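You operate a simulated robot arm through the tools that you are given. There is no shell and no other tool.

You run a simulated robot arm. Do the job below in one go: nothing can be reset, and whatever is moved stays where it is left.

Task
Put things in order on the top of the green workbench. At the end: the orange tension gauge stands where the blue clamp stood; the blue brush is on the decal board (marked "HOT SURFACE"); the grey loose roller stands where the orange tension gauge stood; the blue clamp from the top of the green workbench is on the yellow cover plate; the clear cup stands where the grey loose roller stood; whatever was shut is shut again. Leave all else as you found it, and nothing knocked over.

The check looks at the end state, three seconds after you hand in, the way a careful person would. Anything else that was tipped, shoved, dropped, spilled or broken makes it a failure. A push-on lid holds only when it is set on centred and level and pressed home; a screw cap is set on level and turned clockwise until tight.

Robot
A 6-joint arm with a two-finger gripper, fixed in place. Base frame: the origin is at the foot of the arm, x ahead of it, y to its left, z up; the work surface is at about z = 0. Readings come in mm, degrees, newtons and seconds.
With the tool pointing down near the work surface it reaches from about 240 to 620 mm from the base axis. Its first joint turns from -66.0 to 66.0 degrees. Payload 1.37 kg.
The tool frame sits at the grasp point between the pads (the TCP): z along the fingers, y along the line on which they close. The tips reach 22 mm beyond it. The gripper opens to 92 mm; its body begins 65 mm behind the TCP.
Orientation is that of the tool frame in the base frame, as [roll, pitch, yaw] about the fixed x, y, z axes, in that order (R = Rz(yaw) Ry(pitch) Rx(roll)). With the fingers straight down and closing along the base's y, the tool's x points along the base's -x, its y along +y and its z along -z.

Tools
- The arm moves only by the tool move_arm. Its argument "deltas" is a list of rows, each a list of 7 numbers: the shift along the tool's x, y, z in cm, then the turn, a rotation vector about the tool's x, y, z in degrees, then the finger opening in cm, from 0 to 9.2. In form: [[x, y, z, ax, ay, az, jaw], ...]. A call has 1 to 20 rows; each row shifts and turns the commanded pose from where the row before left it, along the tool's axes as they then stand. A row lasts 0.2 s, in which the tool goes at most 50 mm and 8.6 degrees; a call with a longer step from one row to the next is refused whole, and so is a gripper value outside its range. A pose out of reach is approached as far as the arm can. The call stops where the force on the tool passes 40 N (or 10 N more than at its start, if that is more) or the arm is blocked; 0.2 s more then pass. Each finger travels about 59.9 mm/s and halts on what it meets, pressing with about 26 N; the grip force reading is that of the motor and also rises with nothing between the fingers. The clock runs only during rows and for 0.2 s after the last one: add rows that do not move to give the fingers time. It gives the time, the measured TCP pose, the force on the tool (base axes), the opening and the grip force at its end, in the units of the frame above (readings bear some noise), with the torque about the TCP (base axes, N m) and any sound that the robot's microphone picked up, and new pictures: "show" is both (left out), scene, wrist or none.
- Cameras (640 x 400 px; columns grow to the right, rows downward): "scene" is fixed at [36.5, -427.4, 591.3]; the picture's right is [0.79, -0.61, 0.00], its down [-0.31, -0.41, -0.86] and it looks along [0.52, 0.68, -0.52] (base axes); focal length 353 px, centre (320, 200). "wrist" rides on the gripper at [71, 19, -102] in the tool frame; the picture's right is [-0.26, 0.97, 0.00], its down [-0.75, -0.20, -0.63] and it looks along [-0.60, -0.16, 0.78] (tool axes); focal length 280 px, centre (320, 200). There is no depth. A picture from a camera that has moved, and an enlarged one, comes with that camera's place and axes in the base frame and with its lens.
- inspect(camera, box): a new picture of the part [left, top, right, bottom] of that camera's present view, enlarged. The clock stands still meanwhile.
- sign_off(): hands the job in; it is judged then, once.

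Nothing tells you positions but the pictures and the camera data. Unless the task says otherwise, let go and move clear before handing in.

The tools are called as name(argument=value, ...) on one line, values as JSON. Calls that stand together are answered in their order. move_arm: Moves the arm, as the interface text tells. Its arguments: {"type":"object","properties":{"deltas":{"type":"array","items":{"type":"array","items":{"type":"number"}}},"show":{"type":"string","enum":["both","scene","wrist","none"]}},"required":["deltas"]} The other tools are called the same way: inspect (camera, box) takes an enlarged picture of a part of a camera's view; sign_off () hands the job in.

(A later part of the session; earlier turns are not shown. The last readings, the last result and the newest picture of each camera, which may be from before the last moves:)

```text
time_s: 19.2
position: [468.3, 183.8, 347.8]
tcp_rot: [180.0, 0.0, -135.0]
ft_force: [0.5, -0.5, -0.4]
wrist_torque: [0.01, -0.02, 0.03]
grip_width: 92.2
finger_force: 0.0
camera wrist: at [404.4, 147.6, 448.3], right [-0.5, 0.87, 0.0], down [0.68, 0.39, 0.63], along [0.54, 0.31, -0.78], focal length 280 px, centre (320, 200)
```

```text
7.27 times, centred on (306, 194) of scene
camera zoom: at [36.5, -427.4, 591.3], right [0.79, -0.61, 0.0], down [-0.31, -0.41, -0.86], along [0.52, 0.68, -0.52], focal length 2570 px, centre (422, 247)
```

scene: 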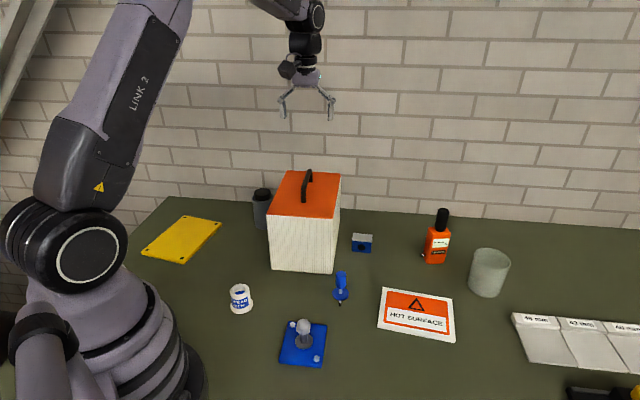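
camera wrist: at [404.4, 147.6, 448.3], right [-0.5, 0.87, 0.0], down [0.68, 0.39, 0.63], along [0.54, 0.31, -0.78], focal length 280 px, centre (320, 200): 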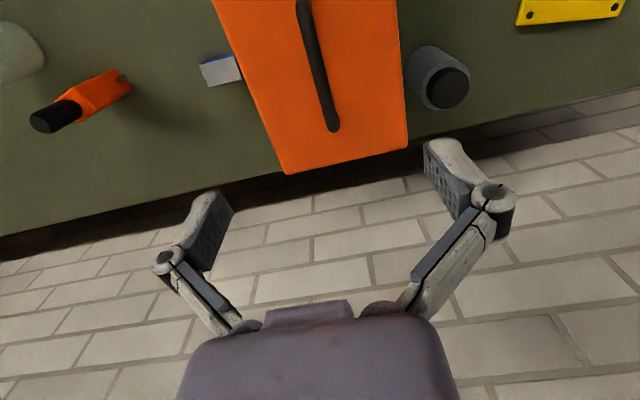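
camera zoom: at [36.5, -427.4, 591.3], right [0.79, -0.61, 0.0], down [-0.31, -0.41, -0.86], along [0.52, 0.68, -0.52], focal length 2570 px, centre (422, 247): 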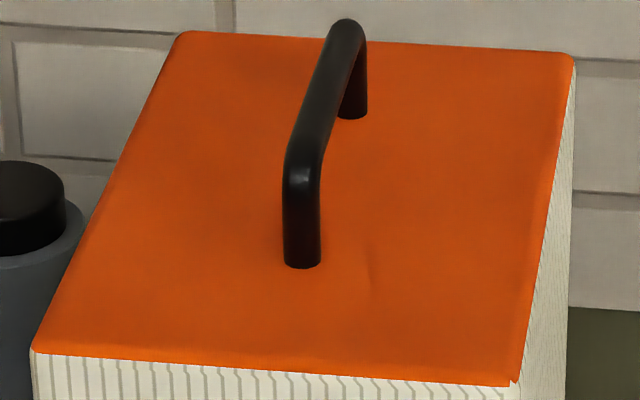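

The block is back within about 1 mm of where it was. Next I'll look over the parts of the bench near the robot that I haven't seen, right-front first.

move_arm(deltas=[[4.36, -0.57, 0, 0, 0, 0, 9.2], [4.36, -0.57, 0, 0, 0, 0, 9.2], [4.36, -0.57, 0, 0, 0, 0, 9.2], [4.36, -0.57, 0, 0, 0, 0, 9.2], [4.36, -0.57, 0, 0, 0, 0, 9.2], [4.36, -0.57, 0, 0, 0, 0, 9.2], [4.36, -0.57, 0, 0, 0, 0, 9.2], [0, 0, 0, 0, 0, 8.4, 9.2], [0, 0, 0, 0, 0, 8.4, 9.2], [0, 0, 0, 0, 0, 8.4, 9.2], [0, 0, 0, 0, 0, 8.4, 9.2], [0, 0, 0, 0, 0, 8.4, 9.2], [0, 0, 0, 0, 0, 8.4, 9.2], [0, 0, 0, 0, 0, 8.4, 9.2], [0, 0, 0, 0, 0, 8.4, 9.2], [0, 0, 0, 0, 0, 8.4, 9.2], [0, 0, 0, 0, 0, 8.4, 9.2], [0, 0, 0, 0, 0, 8.4, 9.2], [0, 0, 0, 0, 0, 8.4, 9.2], [0, 0, 0, 0, 0, 8.4, 9.2]], show="wrist")

```text
time_s: 23.4
position: [280.4, -58.5, 344.9]
tcp_rot: [180.0, 0.1, 115.6]
ft_force: [-0.5, -0.4, 0.1]
wrist_torque: [-0.02, 0.0, 0.04]
grip_width: 92.3
finger_force: 0.2
camera wrist: at [267.2, 14.7, 446.2], right [0.98, 0.18, 0.0], down [0.14, -0.77, 0.62], along [0.11, -0.61, -0.78], focal length 280 px, centre (320, 200)
```

wrist: 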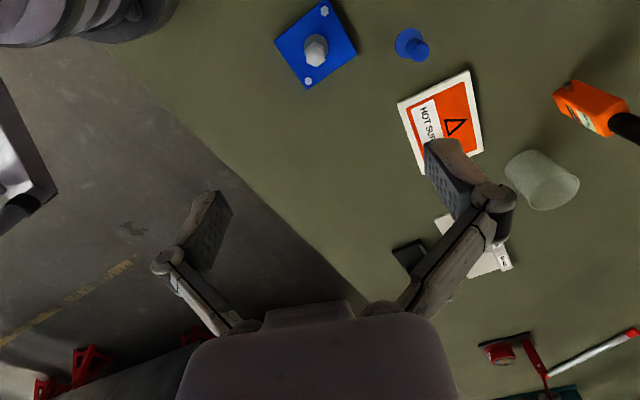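

The right-front area is empty. I'll zoom into the cup, gauge and far-right items from here.

inspect(camera="wrist", box=[490, 130, 602, 220])

inspect(camera="wrist", box=[460, 300, 640, 400])

inspect(camera="wrist", box=[380, 200, 540, 300])

inspect(camera="wrist", box=[260, 0, 440, 110])

```text
4.44 times, centred on (546, 175) of wrist
camera zoom: at [267.2, 14.7, 446.2], right [0.98, 0.18, 0.0], down [0.14, -0.77, 0.62], along [0.11, -0.61, -0.78], focal length 1246 px, centre (-684, 311)
```

zoom: 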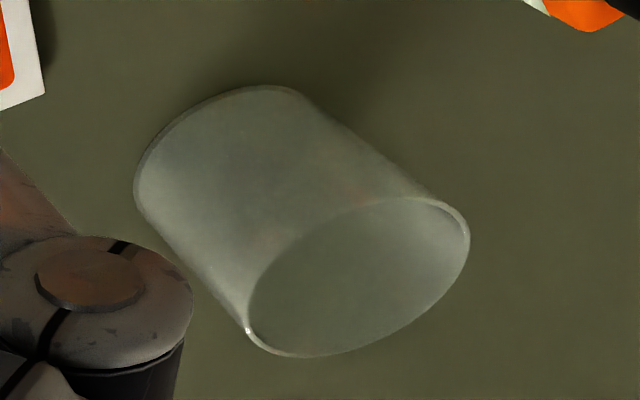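

```text
3.56 times, centred on (550, 350) of wrist
camera zoom: at [267.2, 14.7, 446.2], right [0.98, 0.18, 0.0], down [0.14, -0.77, 0.62], along [0.11, -0.61, -0.78], focal length 997 px, centre (-498, -333)
```

zoom: 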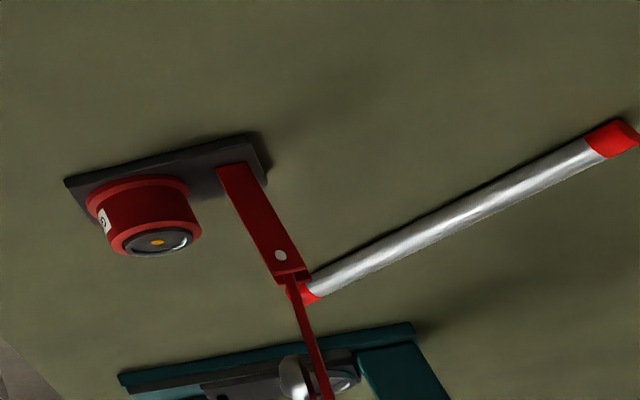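

```text
4.00 times, centred on (460, 250) of wrist
camera zoom: at [267.2, 14.7, 446.2], right [0.98, 0.18, 0.0], down [0.14, -0.77, 0.62], along [0.11, -0.61, -0.78], focal length 1122 px, centre (-240, 0)
```

zoom: 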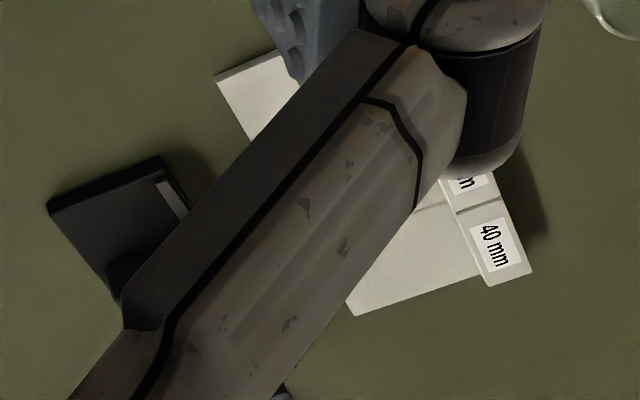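

```text
3.56 times, centred on (350, 55) of wrist
camera zoom: at [267.2, 14.7, 446.2], right [0.98, 0.18, 0.0], down [0.14, -0.77, 0.62], along [0.11, -0.61, -0.78], focal length 997 px, centre (213, 716)
```

zoom: 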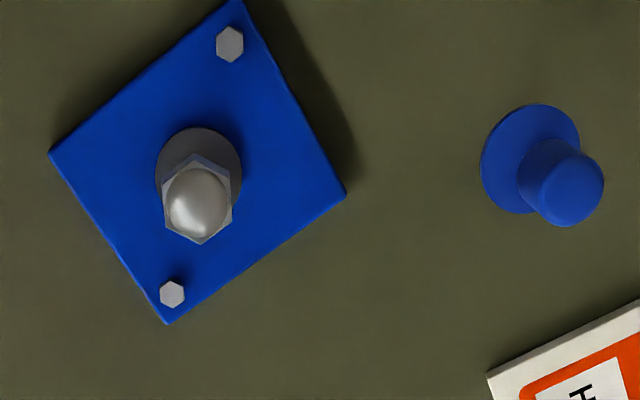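

There are no other candidates, so the grey cylinder at about (422,350) must be the loose roller. The plan runs in a chain: clamp to yellow plate, gauge to clamp spot, roller to gauge spot, cup to roller spot, then brush to decal board. First I'll take a closer look at the clamp with the tool turned to 45°.

move_arm(deltas=[[0, 0, 0, 0, 0, -8.46, 9.2], [0, 0, 0, 0, 0, -8.46, 9.2], [0, 0, 0, 0, 0, -8.46, 9.2], [0, 0, 0, 0, 0, -8.46, 9.2], [0, 0, 0, 0, 0, -8.46, 9.2], [0, 0, 0, 0, 0, -8.46, 9.2], [0, 0, 0, 0, 0, -8.46, 9.2], [0, 0, 0, 0, 0, -8.46, 9.2], [0, 0, 0, 0, 0, -8.46, 9.2], [0, 0, 0, 0, 0, -8.46, 9.2], [0, 0, 0, 0, 0, -8.46, 9.2], [0, 0, 0, 0, 0, -8.46, 9.2], [0, 0, 0, 0, 0, -8.4, 9.2], [-4.14, -2.5, 0, 0, 0, 0, 9.2], [-4.14, -2.5, 2.0, 0, 0, 0, 9.2], [-4.14, -2.5, 2.0, 0, 0, 0, 9.2], [-4.14, -2.5, 2.0, 0, 0, 0, 9.2], [0, 0, 3.0, 0, 0, 0, 9.2], [0, 0, 3.0, 0, 0, 0, 9.2], [0, 0, 0, 0, 0, 0, 9.2]])

inspect(camera="scene", box=[346, 228, 378, 258])

```text
refused: row 15 steps farther than a row can; nothing moved
```

```text
13.33 times, centred on (362, 243) of scene
camera zoom: at [36.5, -427.4, 591.3], right [0.79, -0.61, 0.0], down [-0.31, -0.41, -0.86], along [0.52, 0.68, -0.52], focal length 4711 px, centre (-240, -373)
```

zoom: 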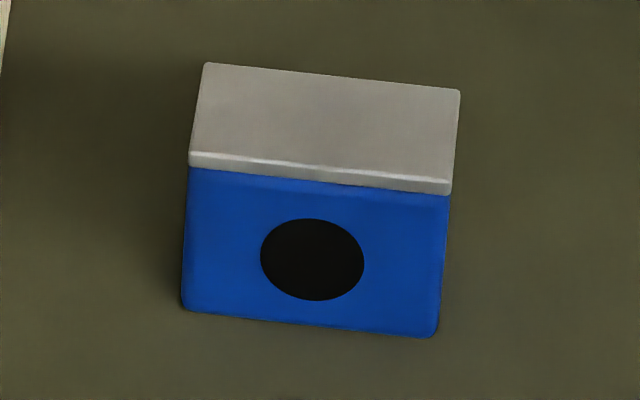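

One row was too long, so I'll resend in smaller steps.

move_arm(deltas=[[0, 0, 0, 0, 0, -8.46, 9.2], [0, 0, 0, 0, 0, -8.46, 9.2], [0, 0, 0, 0, 0, -8.46, 9.2], [0, 0, 0, 0, 0, -8.46, 9.2], [0, 0, 0, 0, 0, -8.46, 9.2], [0, 0, 0, 0, 0, -8.46, 9.2], [0, 0, 0, 0, 0, -8.46, 9.2], [0, 0, 0, 0, 0, -8.46, 9.2], [0, 0, 0, 0, 0, -8.46, 9.2], [0, 0, 0, 0, 0, -8.46, 9.2], [0, 0, 0, 0, 0, -8.46, 9.2], [0, 0, 0, 0, 0, -8.46, 9.2], [0, 0, 0, 0, 0, -7.7, 9.2], [-4.14, -2.5, 0, 0, 0, 0, 9.2], [-4.14, -2.5, 0, 0, 0, 0, 9.2], [-4.14, -2.5, 0, 0, 0, 0, 9.2], [-4.14, -2.5, 0, 0, 0, 0, 9.2], [0, 0, 4.5, 0, 0, 0, 9.2], [0, 0, 4.5, 0, 0, 0, 9.2], [0, 0, 4.5, 0, 0, 0, 9.2]])

```text
time_s: 27.6
position: [470.0, -9.7, 208.4]
tcp_rot: [180.0, 0.0, -135.0]
ft_force: [-0.9, -0.1, -0.1]
wrist_torque: [-0.01, -0.01, 0.0]
grip_width: 92.0
finger_force: 0.0
camera wrist: at [405.9, -47.8, 309.6], right [-0.5, 0.87, 0.0], down [0.68, 0.39, 0.63], along [0.54, 0.31, -0.78], focal length 280 px, centre (320, 200)
```

scene: 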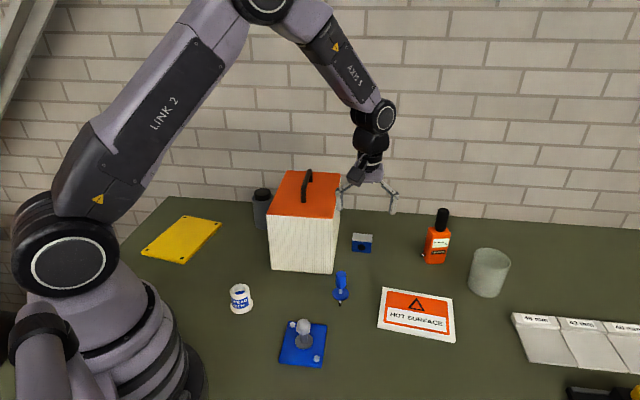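
wrist: 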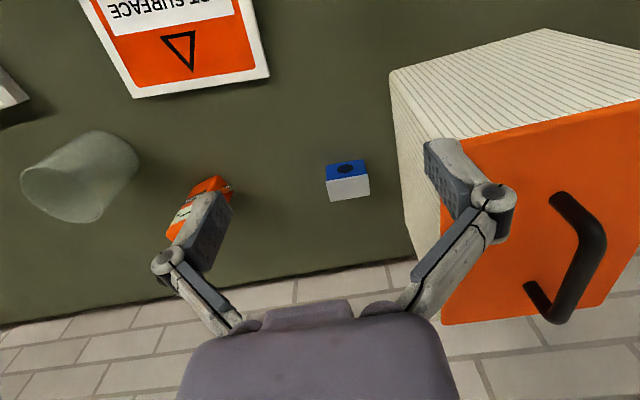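

inspect(camera="wrist", box=[308, 150, 388, 210])

inspect(camera="wrist", box=[150, 165, 246, 225])

inspect(camera="scene", box=[130, 205, 234, 270])

inspect(camera="scene", box=[410, 200, 466, 270])

inspect(camera="scene", box=[456, 240, 520, 304])

inspect(camera="scene", box=[370, 280, 462, 346])

```text
6.67 times, centred on (348, 180) of wrist
camera zoom: at [405.9, -47.8, 309.6], right [-0.5, 0.87, 0.0], down [0.68, 0.39, 0.63], along [0.54, 0.31, -0.78], focal length 1869 px, centre (133, 333)
```

zoom: 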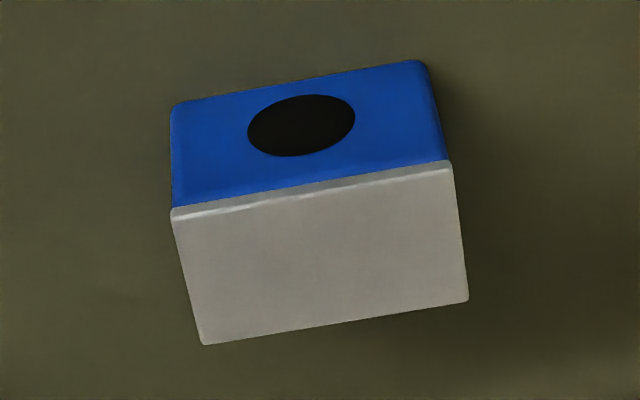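

```text
6.67 times, centred on (198, 195) of wrist
camera zoom: at [405.9, -47.8, 309.6], right [-0.5, 0.87, 0.0], down [0.68, 0.39, 0.63], along [0.54, 0.31, -0.78], focal length 1869 px, centre (1133, 233)
```

zoom: 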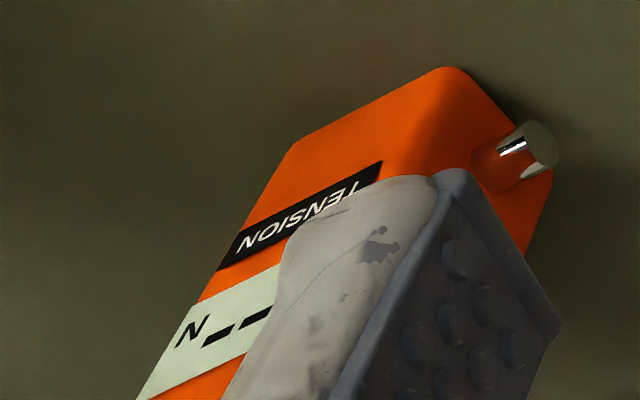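

```text
6.15 times, centred on (182, 238) of scene
camera zoom: at [36.5, -427.4, 591.3], right [0.79, -0.61, 0.0], down [-0.31, -0.41, -0.86], along [0.52, 0.68, -0.52], focal length 2174 px, centre (1169, -31)
```

zoom: 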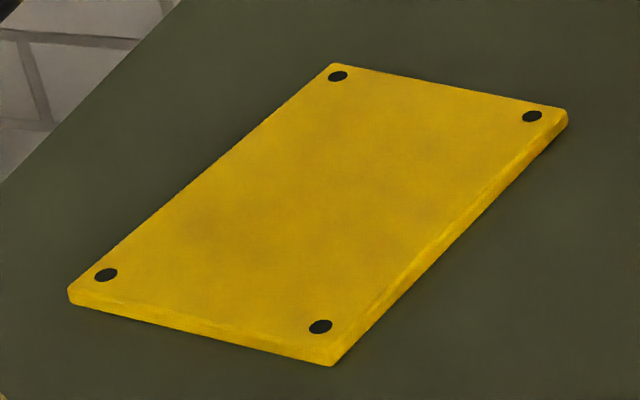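

```text
5.71 times, centred on (438, 235) of scene
camera zoom: at [36.5, -427.4, 591.3], right [0.79, -0.61, 0.0], down [-0.31, -0.41, -0.86], along [0.52, 0.68, -0.52], focal length 2019 px, centre (-354, 0)
```

zoom: 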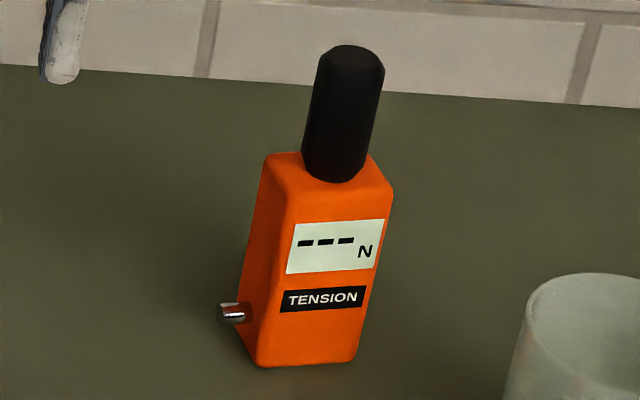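

```text
6.25 times, centred on (488, 272) of scene
camera zoom: at [36.5, -427.4, 591.3], right [0.79, -0.61, 0.0], down [-0.31, -0.41, -0.86], along [0.52, 0.68, -0.52], focal length 2208 px, centre (-730, -250)
```

zoom: 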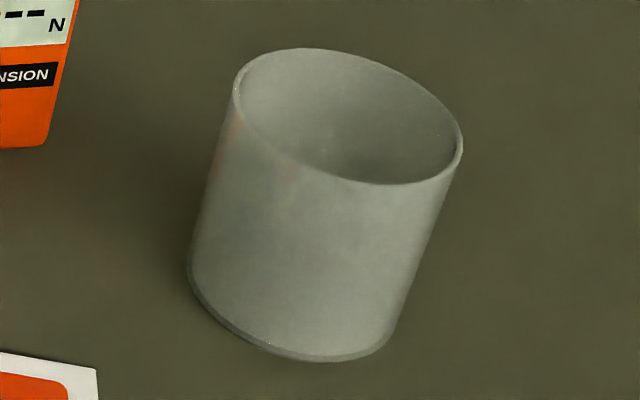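

```text
6.06 times, centred on (416, 313) of scene
camera zoom: at [36.5, -427.4, 591.3], right [0.79, -0.61, 0.0], down [-0.31, -0.41, -0.86], along [0.52, 0.68, -0.52], focal length 2141 px, centre (-262, -485)
```

zoom: 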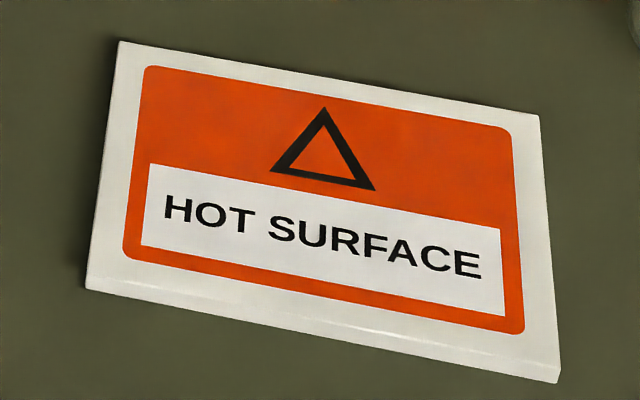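

From the wrist view the clamp centre is at about (562,82), 49×30 mm and 38 mm tall. I trust this over the scene estimate, which runs a few mm long. I'll move over it and check before descending.

move_arm(deltas=[[-4.35, 0, 0, 0, 0, 0, 6.4], [-4.35, 0, 0, 0, 0, 0, 6.4], [-4.4, 0.03, 0, 0, 0, 0, 6.4], [0, 0, 4.0, 0, 0, 0, 6.4], [0, 0, 4.0, 0, 0, 0, 6.4], [0, 0, 3.5, 0, 0, 0, 6.4], [0, 0, 0, 0, 0, 0, 6.4]])

inspect(camera="wrist", box=[220, 100, 420, 240])

inspect(camera="scene", box=[326, 190, 406, 270])

```text
time_s: 29.2
position: [558.4, 81.4, 95.2]
tcp_rot: [-179.9, 0.0, -135.0]
ft_force: [-0.1, 0.7, 0.0]
wrist_torque: [0.03, 0.03, 0.06]
grip_width: 64.0
finger_force: 0.1
camera wrist: at [495.7, 45.4, 196.7], right [-0.5, 0.87, 0.0], down [0.68, 0.39, 0.63], along [0.54, 0.31, -0.78], focal length 280 px, centre (320, 200)
```

scene: 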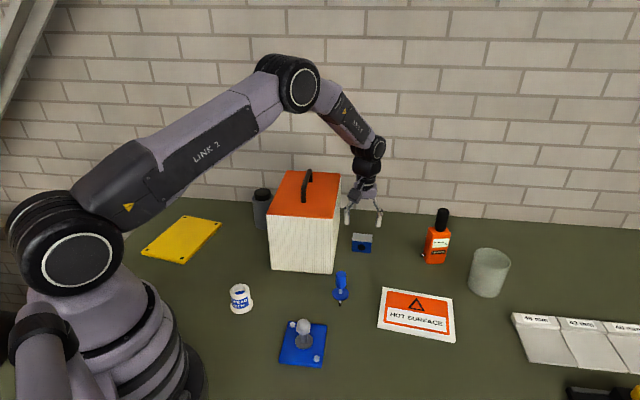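
wrist: 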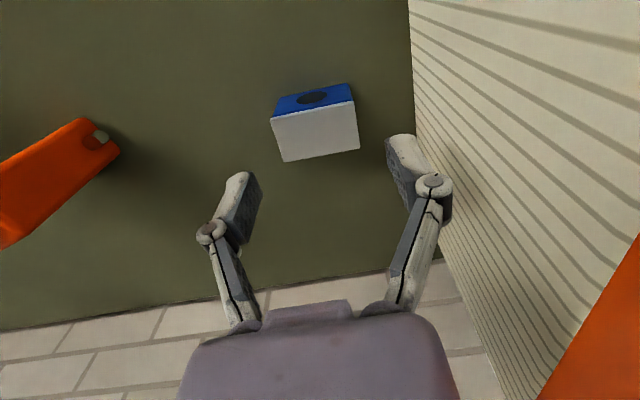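

```text
2.86 times, centred on (320, 170) of wrist
camera zoom: at [495.7, 45.4, 196.7], right [-0.5, 0.87, 0.0], down [0.68, 0.39, 0.63], along [0.54, 0.31, -0.78], focal length 801 px, centre (320, 286)
```

zoom: 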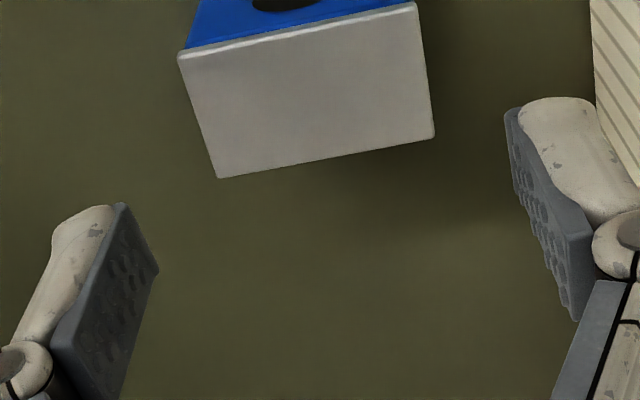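

```text
5.00 times, centred on (366, 230) of scene
camera zoom: at [36.5, -427.4, 591.3], right [0.79, -0.61, 0.0], down [-0.31, -0.41, -0.86], along [0.52, 0.68, -0.52], focal length 1766 px, centre (90, 50)
```

zoom: 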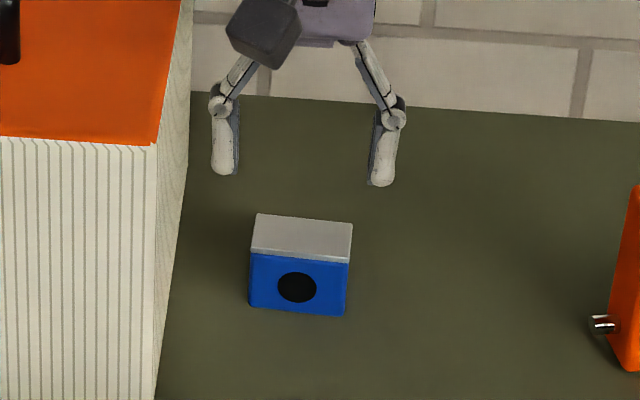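

The two wrist views agree: clamp centre (562,81.5), turned about 3° from the tool. I'll fine-adjust, descend and grip.

move_arm(deltas=[[-0.2, -0.24, 0, 0, 0, 2.8, 6.4], [0, 0, 2.5, 0, 0, 0, 6.4], [0, 0, 2.5, 0, 0, 0, 6.4], [0, 0, 1.7, 0, 0, 0, 6.4], [0, 0, 0, 0, 0, 0, 6.4], [0, 0, 0, 0, 0, 0, 4.0], [0, 0, 0, 0, 0, 0, 4.0], [0, 0, 0, 0, 0, 0, 4.0]])

inspect(camera="scene", box=[326, 190, 406, 270])

```text
time_s: 31.0
position: [563.7, 81.6, 29.3]
tcp_rot: [-180.0, 0.0, -137.8]
ft_force: [1.1, -0.7, 0.0]
wrist_torque: [0.02, -0.05, -0.01]
grip_width: 49.3
finger_force: 26.0
camera wrist: at [497.8, 48.2, 129.4], right [-0.45, 0.89, 0.0], down [0.7, 0.35, 0.63], along [0.56, 0.28, -0.78], focal length 280 px, centre (320, 200)
```

scene: 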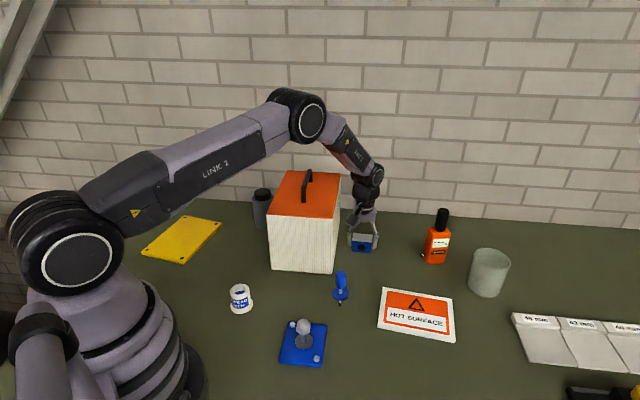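
wrist: 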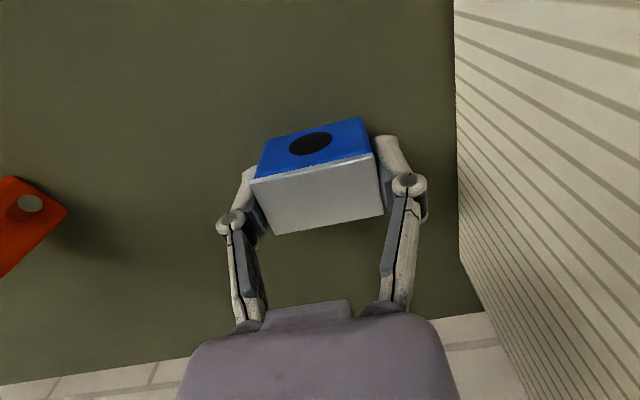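

```text
5.00 times, centred on (366, 230) of scene
camera zoom: at [36.5, -427.4, 591.3], right [0.79, -0.61, 0.0], down [-0.31, -0.41, -0.86], along [0.52, 0.68, -0.52], focal length 1766 px, centre (90, 50)
```

zoom: 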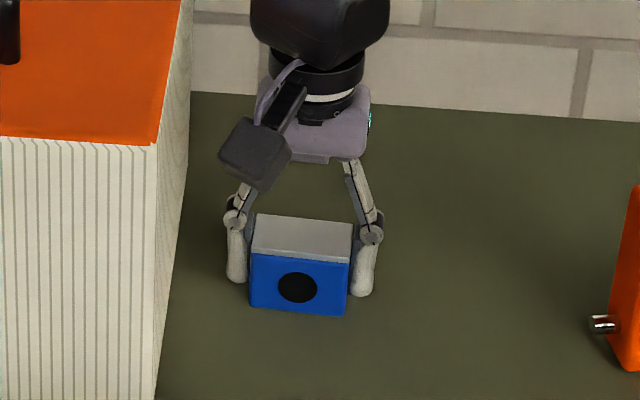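

Clamp gripped (49.3 mm) exactly in place. I'll lift it high, carry it over everything toward the yellow plate (centre about (208,409)), turn it to match the plate, and look before lowering.

move_arm(deltas=[[0, 0, -2.0, 0, 0, 0, 4.0], [0, 0, -4.0, 0, 0, 0, 4.0], [0, 0, -4.5, 0, 0, 0, 4.0], [0, 0, -4.5, 0, 0, 0, 4.0], [0, 0, -4.5, 0, 0, 0, 4.0], [0, 0, -3.8, 0, 0, 0, 4.0], [0.241, 4.781, 0, 0, 0, 0, 4.0], [0.241, 4.781, 0, 0, 0, 0, 4.0], [0.241, 4.781, 0, 0, 0, 0, 4.0], [0.241, 4.781, 0, 0, 0, 0, 4.0], [0.241, 4.781, 0, 0, 0, 0, 4.0], [0.241, 4.781, 0, 0, 0, 0, 4.0], [0.241, 4.781, 0, 0, 0, 0, 4.0], [0.241, 4.781, 0, 0, 0, 0, 4.0], [0.241, 4.781, 0, 0, 0, 0, 4.0], [0.241, 4.781, 0, 0, 0, 0, 4.0], [0, 0, 0, 0, 0, 8.0, 4.0], [0, 0, 0, 0, 0, 0, 4.0]])

```text
time_s: 34.8
position: [225.7, 419.7, 261.6]
tcp_rot: [-179.9, 0.0, -145.8]
ft_force: [0.1, -0.1, 0.3]
wrist_torque: [-0.01, 0.02, -0.01]
grip_width: 49.2
finger_force: 26.2
camera wrist: at [155.3, 396.0, 362.7], right [-0.33, 0.95, 0.0], down [0.74, 0.25, 0.63], along [0.59, 0.2, -0.78], focal length 280 px, centre (320, 200)
```

scene: 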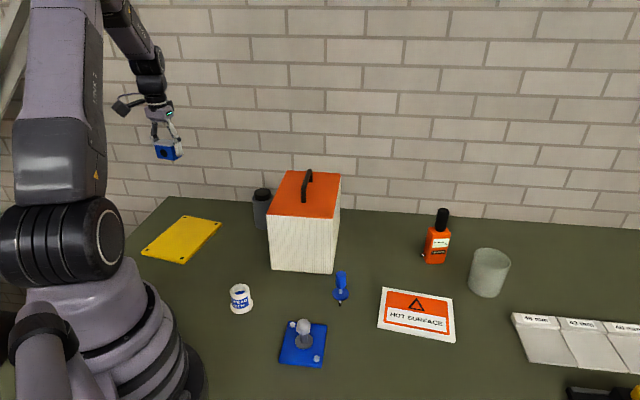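
wrist: 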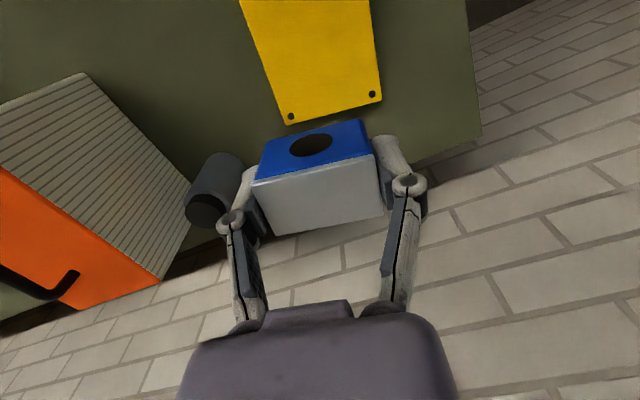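

I'm over the plate, 20 mm from its centre along its length. Next I'll lower most of the way.

move_arm(deltas=[[0, 0, 4.5, 0, 0, 0, 4.0], [0, 0, 4.5, 0, 0, 0, 4.0], [0, 0, 4.5, 0, 0, 0, 4.0], [0, 0, 4.0, 0, 0, 0, 4.0], [0, 0, 2.5, 0, 0, 0, 4.0], [0, 0, 1.5, 0, 0, 0, 4.0], [0, 0, 0.5, 0, 0, 0, 4.0], [0, 0, 0, 0, 0, 0, 4.0]])

inspect(camera="scene", box=[136, 200, 226, 270])

```text
time_s: 36.6
position: [225.6, 418.8, 41.5]
tcp_rot: [180.0, -0.1, -145.9]
ft_force: [-0.9, 0.1, -1.4]
wrist_torque: [-0.03, 0.02, 0.0]
grip_width: 49.2
finger_force: 26.3
camera wrist: at [156.4, 394.5, 142.8], right [-0.33, 0.95, 0.0], down [0.74, 0.25, 0.62], along [0.59, 0.2, -0.78], focal length 280 px, centre (320, 200)
```

scene: 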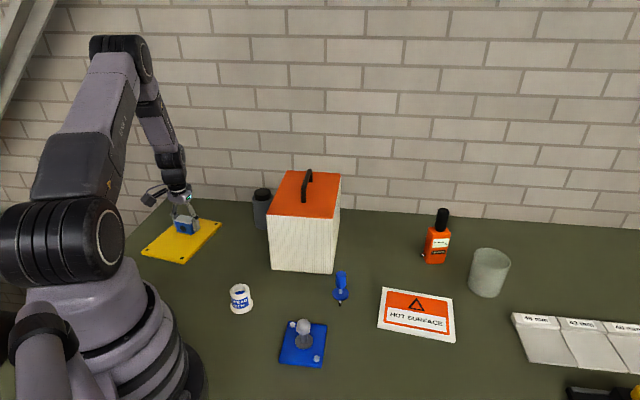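
wrist: 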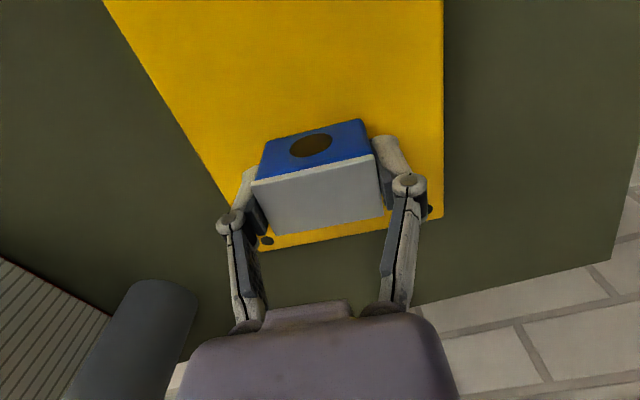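

```text
5.71 times, centred on (181, 235) of scene
camera zoom: at [36.5, -427.4, 591.3], right [0.79, -0.61, 0.0], down [-0.31, -0.41, -0.86], along [0.52, 0.68, -0.52], focal length 2019 px, centre (1114, 0)
```

zoom: 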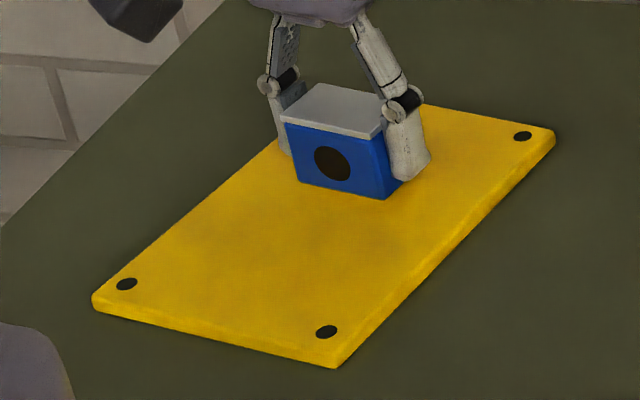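

The clamp is over the plate but a bit toward the far end. I'll shift it 15 mm back toward the centre and lower gently.

move_arm(deltas=[[1.5, 0, 0, 0, 0, 0, 4.0], [0, 0, 0.3, 0, 0, 0, 4.0], [0, 0, 0.15, 0, 0, 0, 4.0], [0, 0, 0, 0, 0, 0, 4.0]], show="none")

inspect(camera="scene", box=[156, 200, 216, 245])

```text
time_s: 37.6
position: [213.1, 411.1, 37.2]
tcp_rot: [-180.0, -0.1, -145.8]
ft_force: [-3.4, -5.0, 16.7]
wrist_torque: [-0.18, 0.07, -0.08]
grip_width: 49.5
finger_force: 25.8
```

```text
8.89 times, centred on (186, 222) of scene
camera zoom: at [36.4, -427.5, 591.2], right [0.79, -0.61, 0.0], down [-0.31, -0.41, -0.86], along [0.52, 0.68, -0.52], focal length 3140 px, centre (1511, 0)
```

zoom: 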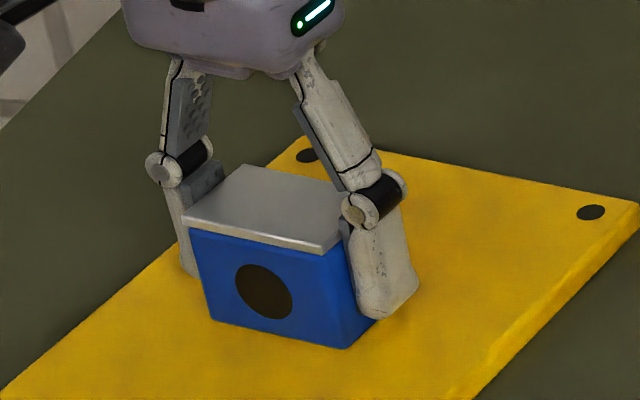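

The clamp is touching the plate (16.7 N). I'll back off slightly, release and rise.

move_arm(deltas=[[0, 0, -0.1, 0, 0, 0, 4.0], [0, 0, 0, 0, 0, 0, 5.2], [0, 0, 0, 0, 0, 0, 6.0], [0, 0, 0, 0, 0, 0, 7.0], [0, 0, 0, 0, 0, 0, 7.0], [0, 0, -3.0, 0, 0, 0, 7.0], [0, 0, -4.5, 0, 0, 0, 7.0], [0, 0, -4.5, 0, 0, 0, 7.0], [0, 0, -4.5, 0, 0, 0, 9.2], [0, 0, -4.5, 0, 0, 0, 9.2], [0, 0, 0, 0, 0, 0, 9.2]])

inspect(camera="scene", box=[130, 205, 234, 270])

```text
time_s: 40.0
position: [213.2, 410.3, 248.2]
tcp_rot: [-180.0, 0.0, -145.7]
ft_force: [0.4, 0.5, 0.8]
wrist_torque: [0.0, -0.01, -0.03]
grip_width: 92.0
finger_force: 0.0
camera wrist: at [144.5, 385.9, 349.1], right [-0.33, 0.95, 0.0], down [0.74, 0.25, 0.62], along [0.59, 0.2, -0.78], focal length 280 px, centre (320, 200)
```

scene: 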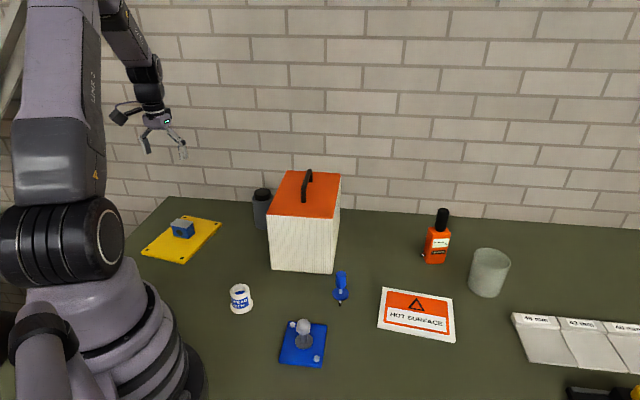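
wrist: 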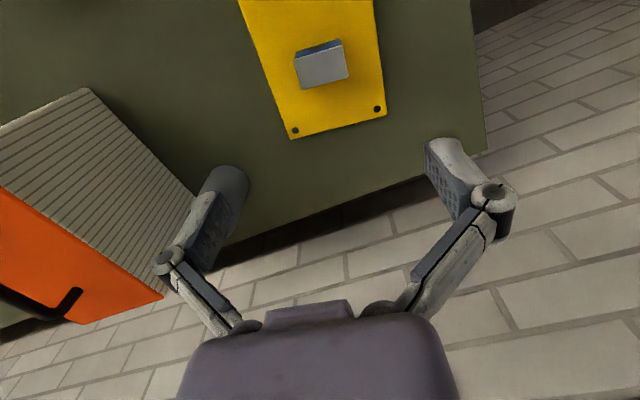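

```text
6.15 times, centred on (182, 238) of scene
camera zoom: at [36.5, -427.4, 591.3], right [0.79, -0.61, 0.0], down [-0.31, -0.41, -0.86], along [0.52, 0.68, -0.52], focal length 2174 px, centre (1169, -31)
```

zoom: 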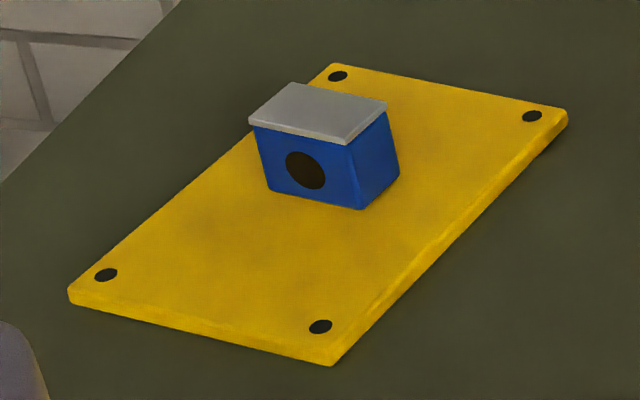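

The clamp sits squarely on the yellow plate, and the plate hasn't moved. Next comes the gauge, so I'll move to a viewing position in front of it.

move_arm(deltas=[[0.292, -4.747, 0, 0, 0, 0, 9.2], [0.292, -4.747, 0, 0, 0, 0, 9.2], [0.292, -4.747, 0, 0, 0, 0, 9.2], [0.292, -4.747, 0, 0, 0, 0, 9.2], [0.292, -4.747, 0, 0, 0, 0, 9.2], [0.292, -4.747, 0, 0, 0, 0, 9.2], [0.292, -4.747, 0, 0, 0, 0, 9.2], [0.292, -4.747, 0, 0, 0, 0, 9.2], [0.292, -4.747, 0, 0, 0, 0, 9.2], [0.292, -4.747, 0, 0, 0, 0, 9.2], [0.292, -4.747, 0, 0, 0, 0, 9.2], [0, 0, 0, 0, 0, 7.85, 9.2], [0, 0, 0, 0, 0, 7.85, 9.2], [0, 0, 0, 0, 0, 7.85, 9.2], [0, 0, 0, 0, 0, 7.85, 9.2], [0, 0, 0, 0, 0, 7.85, 9.2], [0, 0, 0, 0, 0, 0, 9.2]])

```text
time_s: 43.6
position: [480.0, -37.2, 248.3]
tcp_rot: [180.0, 0.0, 175.0]
ft_force: [-0.3, 0.1, -0.8]
wrist_torque: [0.0, -0.01, -0.02]
grip_width: 92.0
finger_force: 0.1
camera wrist: at [410.9, -13.3, 348.6], right [0.35, 0.94, 0.0], down [0.73, -0.27, 0.62], along [0.59, -0.22, -0.78], focal length 280 px, centre (320, 200)
```

scene: 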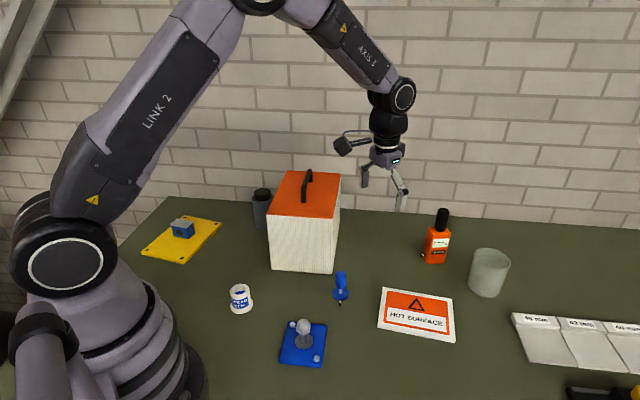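
wrist: 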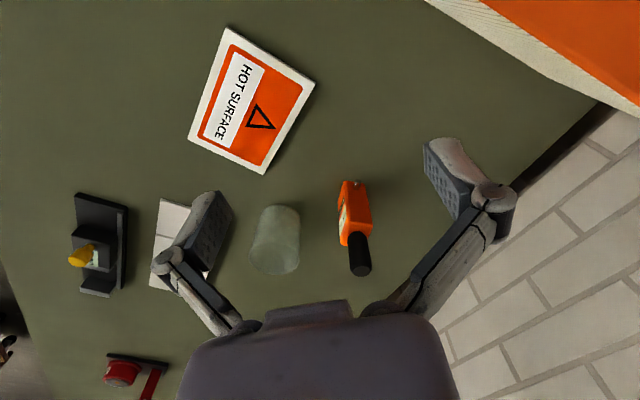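

inspect(camera="wrist", box=[315, 170, 395, 290])

inspect(camera="wrist", box=[235, 190, 315, 290])

inspect(camera="wrist", box=[180, 15, 330, 185])

```text
3.33 times, centred on (355, 230) of wrist
camera zoom: at [410.9, -13.3, 348.6], right [0.35, 0.94, 0.0], down [0.73, -0.27, 0.62], along [0.59, -0.22, -0.78], focal length 935 px, centre (203, 100)
```

zoom: 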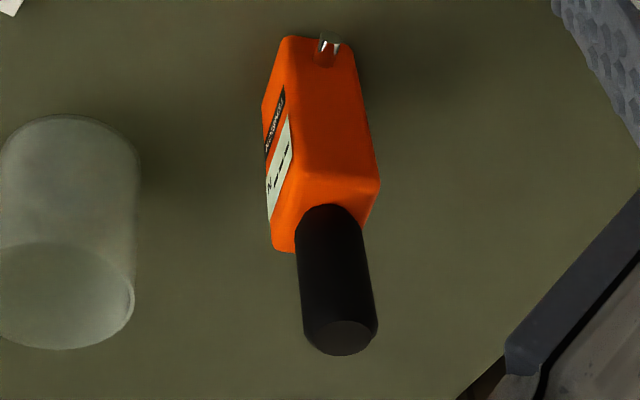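

```text
4.00 times, centred on (275, 240) of wrist
camera zoom: at [410.9, -13.3, 348.6], right [0.35, 0.94, 0.0], down [0.73, -0.27, 0.62], along [0.59, -0.22, -0.78], focal length 1122 px, centre (500, 40)
```

zoom: 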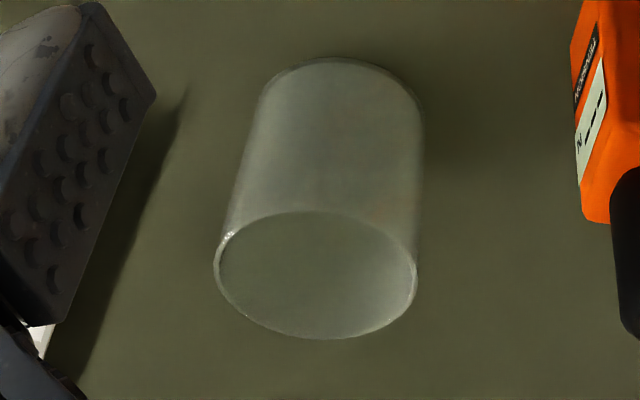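

```text
2.35 times, centred on (255, 100) of wrist
camera zoom: at [410.9, -13.3, 348.6], right [0.35, 0.94, 0.0], down [0.73, -0.27, 0.62], along [0.59, -0.22, -0.78], focal length 660 px, centre (473, 435)
```

zoom: 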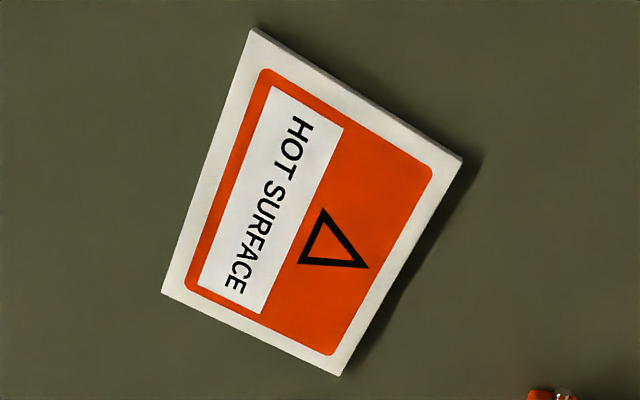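

From the wrist view: gauge centre (676,-59), body about 43×30 mm up to z≈90, black handle Ø≈25 from 90 to 148. It's beyond straight-down reach, so I'll tilt the tool 30° outward and line up with the black handle.

move_arm(deltas=[[0, 0, 0, 0, -7.5, 0, 6.0], [0, 0, 0, 0, -7.5, 0, 6.0], [0, 0, 0, 0, -7.5, 0, 6.0], [0, 0, 0, 0, -7.5, 0, 6.0], [-2.685, -0.115, 2.7, 0, 0, 0, 6.0], [-2.685, -0.115, 2.7, 0, 0, 0, 6.0], [-2.685, -0.115, 2.7, 0, 0, 0, 6.0], [-2.685, -0.115, 2.7, 0, 0, 0, 6.0], [0, 0, 0, 0, 0, 0, 6.0]])

```text
time_s: 45.6
position: [629.3, -54.8, 206.8]
tcp_rot: [180.0, 30.0, 175.0]
ft_force: [0.7, -0.7, 1.0]
wrist_torque: [0.01, -0.01, 0.0]
grip_width: 59.7
finger_force: 0.0
camera wrist: at [518.2, -26.2, 258.8], right [0.31, 0.94, 0.13], down [0.32, -0.23, 0.92], along [0.89, -0.24, -0.38], focal length 280 px, centre (320, 200)
```

scene: 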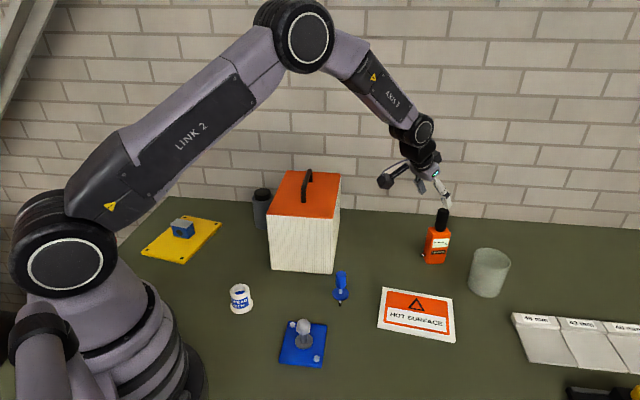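
wrist: 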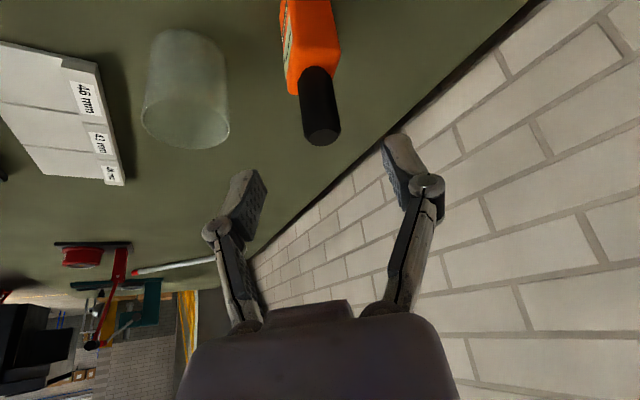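

The handle lines up (cylinder top at about (675,-60,148)). I'll advance along the tool axis to the grasp point.

move_arm(deltas=[[0.055, -0.017, 3.24, 0, 0, 0, 6.0], [0.055, -0.017, 3.24, 0, 0, 0, 6.0], [0.055, -0.017, 3.24, 0, 0, 0, 6.0], [0, 0, 0, 0, 0, 0, 6.0]])

inspect(camera="scene", box=[390, 170, 490, 270])

```text
time_s: 46.6
position: [672.8, -60.0, 121.9]
tcp_rot: [-180.0, 30.0, 175.0]
ft_force: [-0.5, 0.4, 0.7]
wrist_torque: [0.0, -0.01, -0.02]
grip_width: 59.9
finger_force: 0.0
camera wrist: at [563.3, -31.7, 174.8], right [0.31, 0.94, 0.13], down [0.32, -0.23, 0.92], along [0.89, -0.24, -0.37], focal length 280 px, centre (320, 200)
```

scene: 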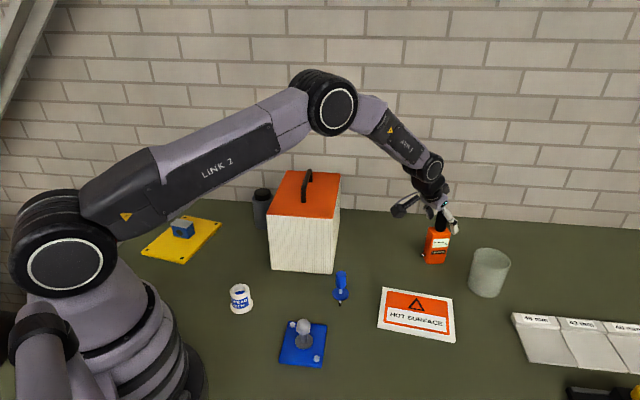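
wrist: 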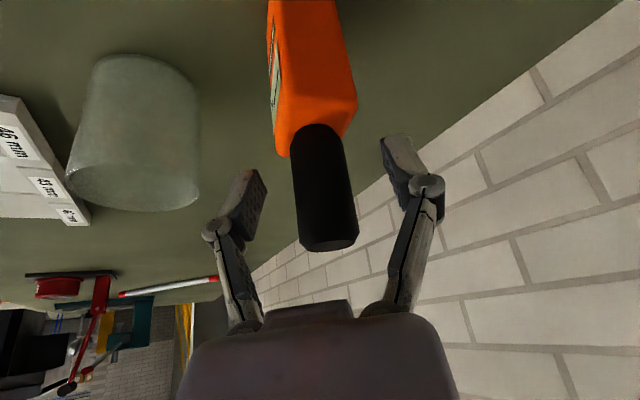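

```text
4.00 times, centred on (440, 220) of scene
camera zoom: at [36.5, -427.4, 591.3], right [0.79, -0.61, 0.0], down [-0.31, -0.41, -0.86], along [0.52, 0.68, -0.52], focal length 1413 px, centre (-160, 120)
```

zoom: 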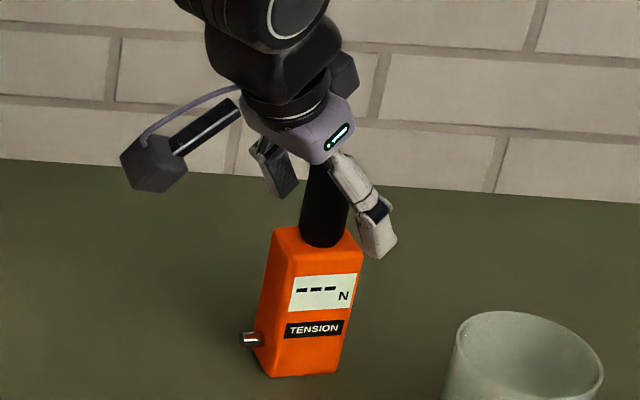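

The handle is centred between the fingers, so I'll close on it.

move_arm(deltas=[[0, 0, 0, 0, 0, 0, 2.0], [0, 0, 0, 0, 0, 0, 1.5], [0, 0, 0, 0, 0, 0, 1.5], [0, 0, 0, 0, 0, 0, 1.5]])

inspect(camera="scene", box=[390, 170, 490, 270])

```text
time_s: 47.6
position: [674.4, -59.9, 122.2]
tcp_rot: [-180.0, 30.1, 174.9]
ft_force: [-0.2, 0.1, 0.2]
wrist_torque: [0.02, -0.04, 0.02]
grip_width: 25.5
finger_force: 25.9
camera wrist: at [563.2, -31.5, 175.1], right [0.31, 0.94, 0.13], down [0.32, -0.23, 0.92], along [0.89, -0.24, -0.37], focal length 280 px, centre (320, 200)
```

scene: 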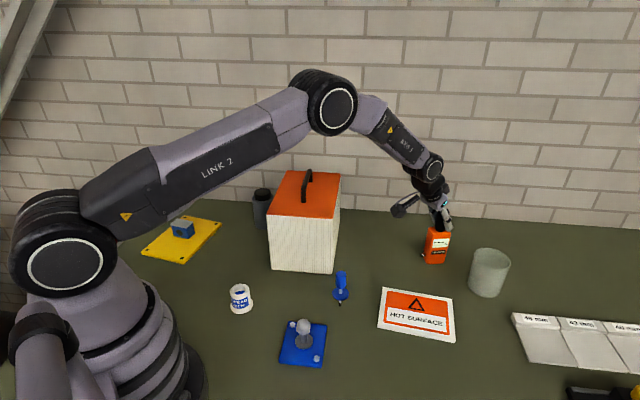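
wrist: 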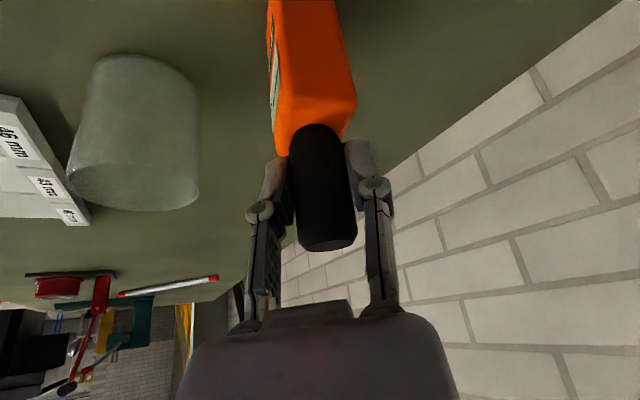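

```text
4.00 times, centred on (440, 220) of scene
camera zoom: at [36.5, -427.4, 591.3], right [0.79, -0.61, 0.0], down [-0.31, -0.41, -0.86], along [0.52, 0.68, -0.52], focal length 1413 px, centre (-160, 120)
```

zoom: 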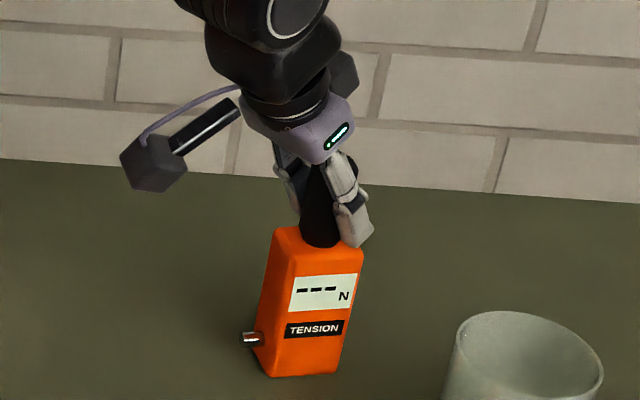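

Gauge gripped (25.5 mm) without moving. I'll lift it straight up 60 mm and check it's hanging upright.

move_arm(deltas=[[-0.5, 0, -0.866, 0, 0, 0, 1.5], [-1.25, 0, -2.165, 0, 0, 0, 1.5], [-1.25, 0, -2.165, 0, 0, 0, 1.5], [0, 0, 0, 0, 0, 0, 1.5]])

inspect(camera="scene", box=[390, 160, 490, 270])

```text
time_s: 48.6
position: [671.4, -60.3, 183.1]
tcp_rot: [180.0, 30.0, 175.0]
ft_force: [0.7, 0.1, -2.9]
wrist_torque: [0.0, 0.01, 0.01]
grip_width: 25.5
finger_force: 26.4
camera wrist: at [562.2, -32.9, 234.8], right [0.31, 0.94, 0.13], down [0.32, -0.23, 0.92], along [0.89, -0.24, -0.37], focal length 280 px, centre (320, 200)
```

scene: 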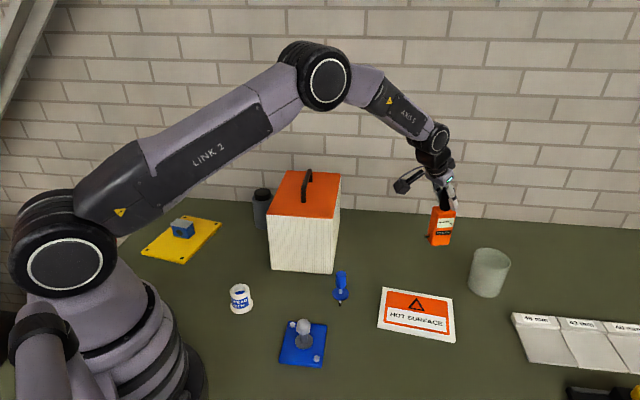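
wrist: 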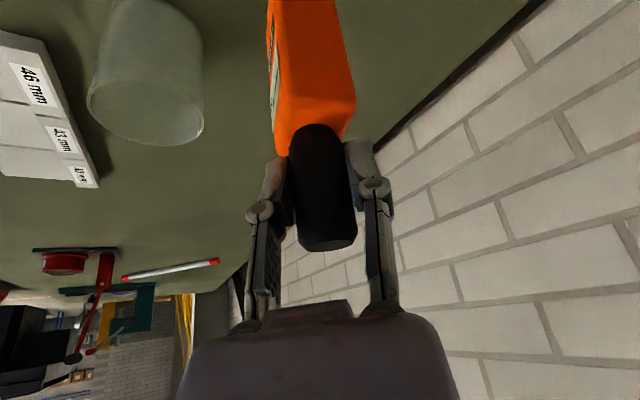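

```text
3.64 times, centred on (440, 215) of scene
camera zoom: at [36.5, -427.4, 591.3], right [0.79, -0.61, 0.0], down [-0.31, -0.41, -0.86], along [0.52, 0.68, -0.52], focal length 1285 px, centre (-116, 146)
```

zoom: 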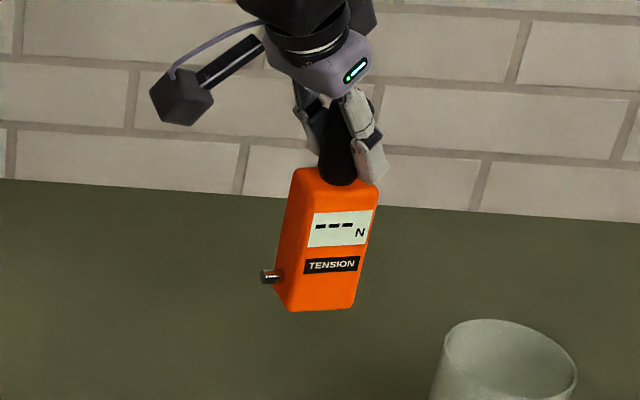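

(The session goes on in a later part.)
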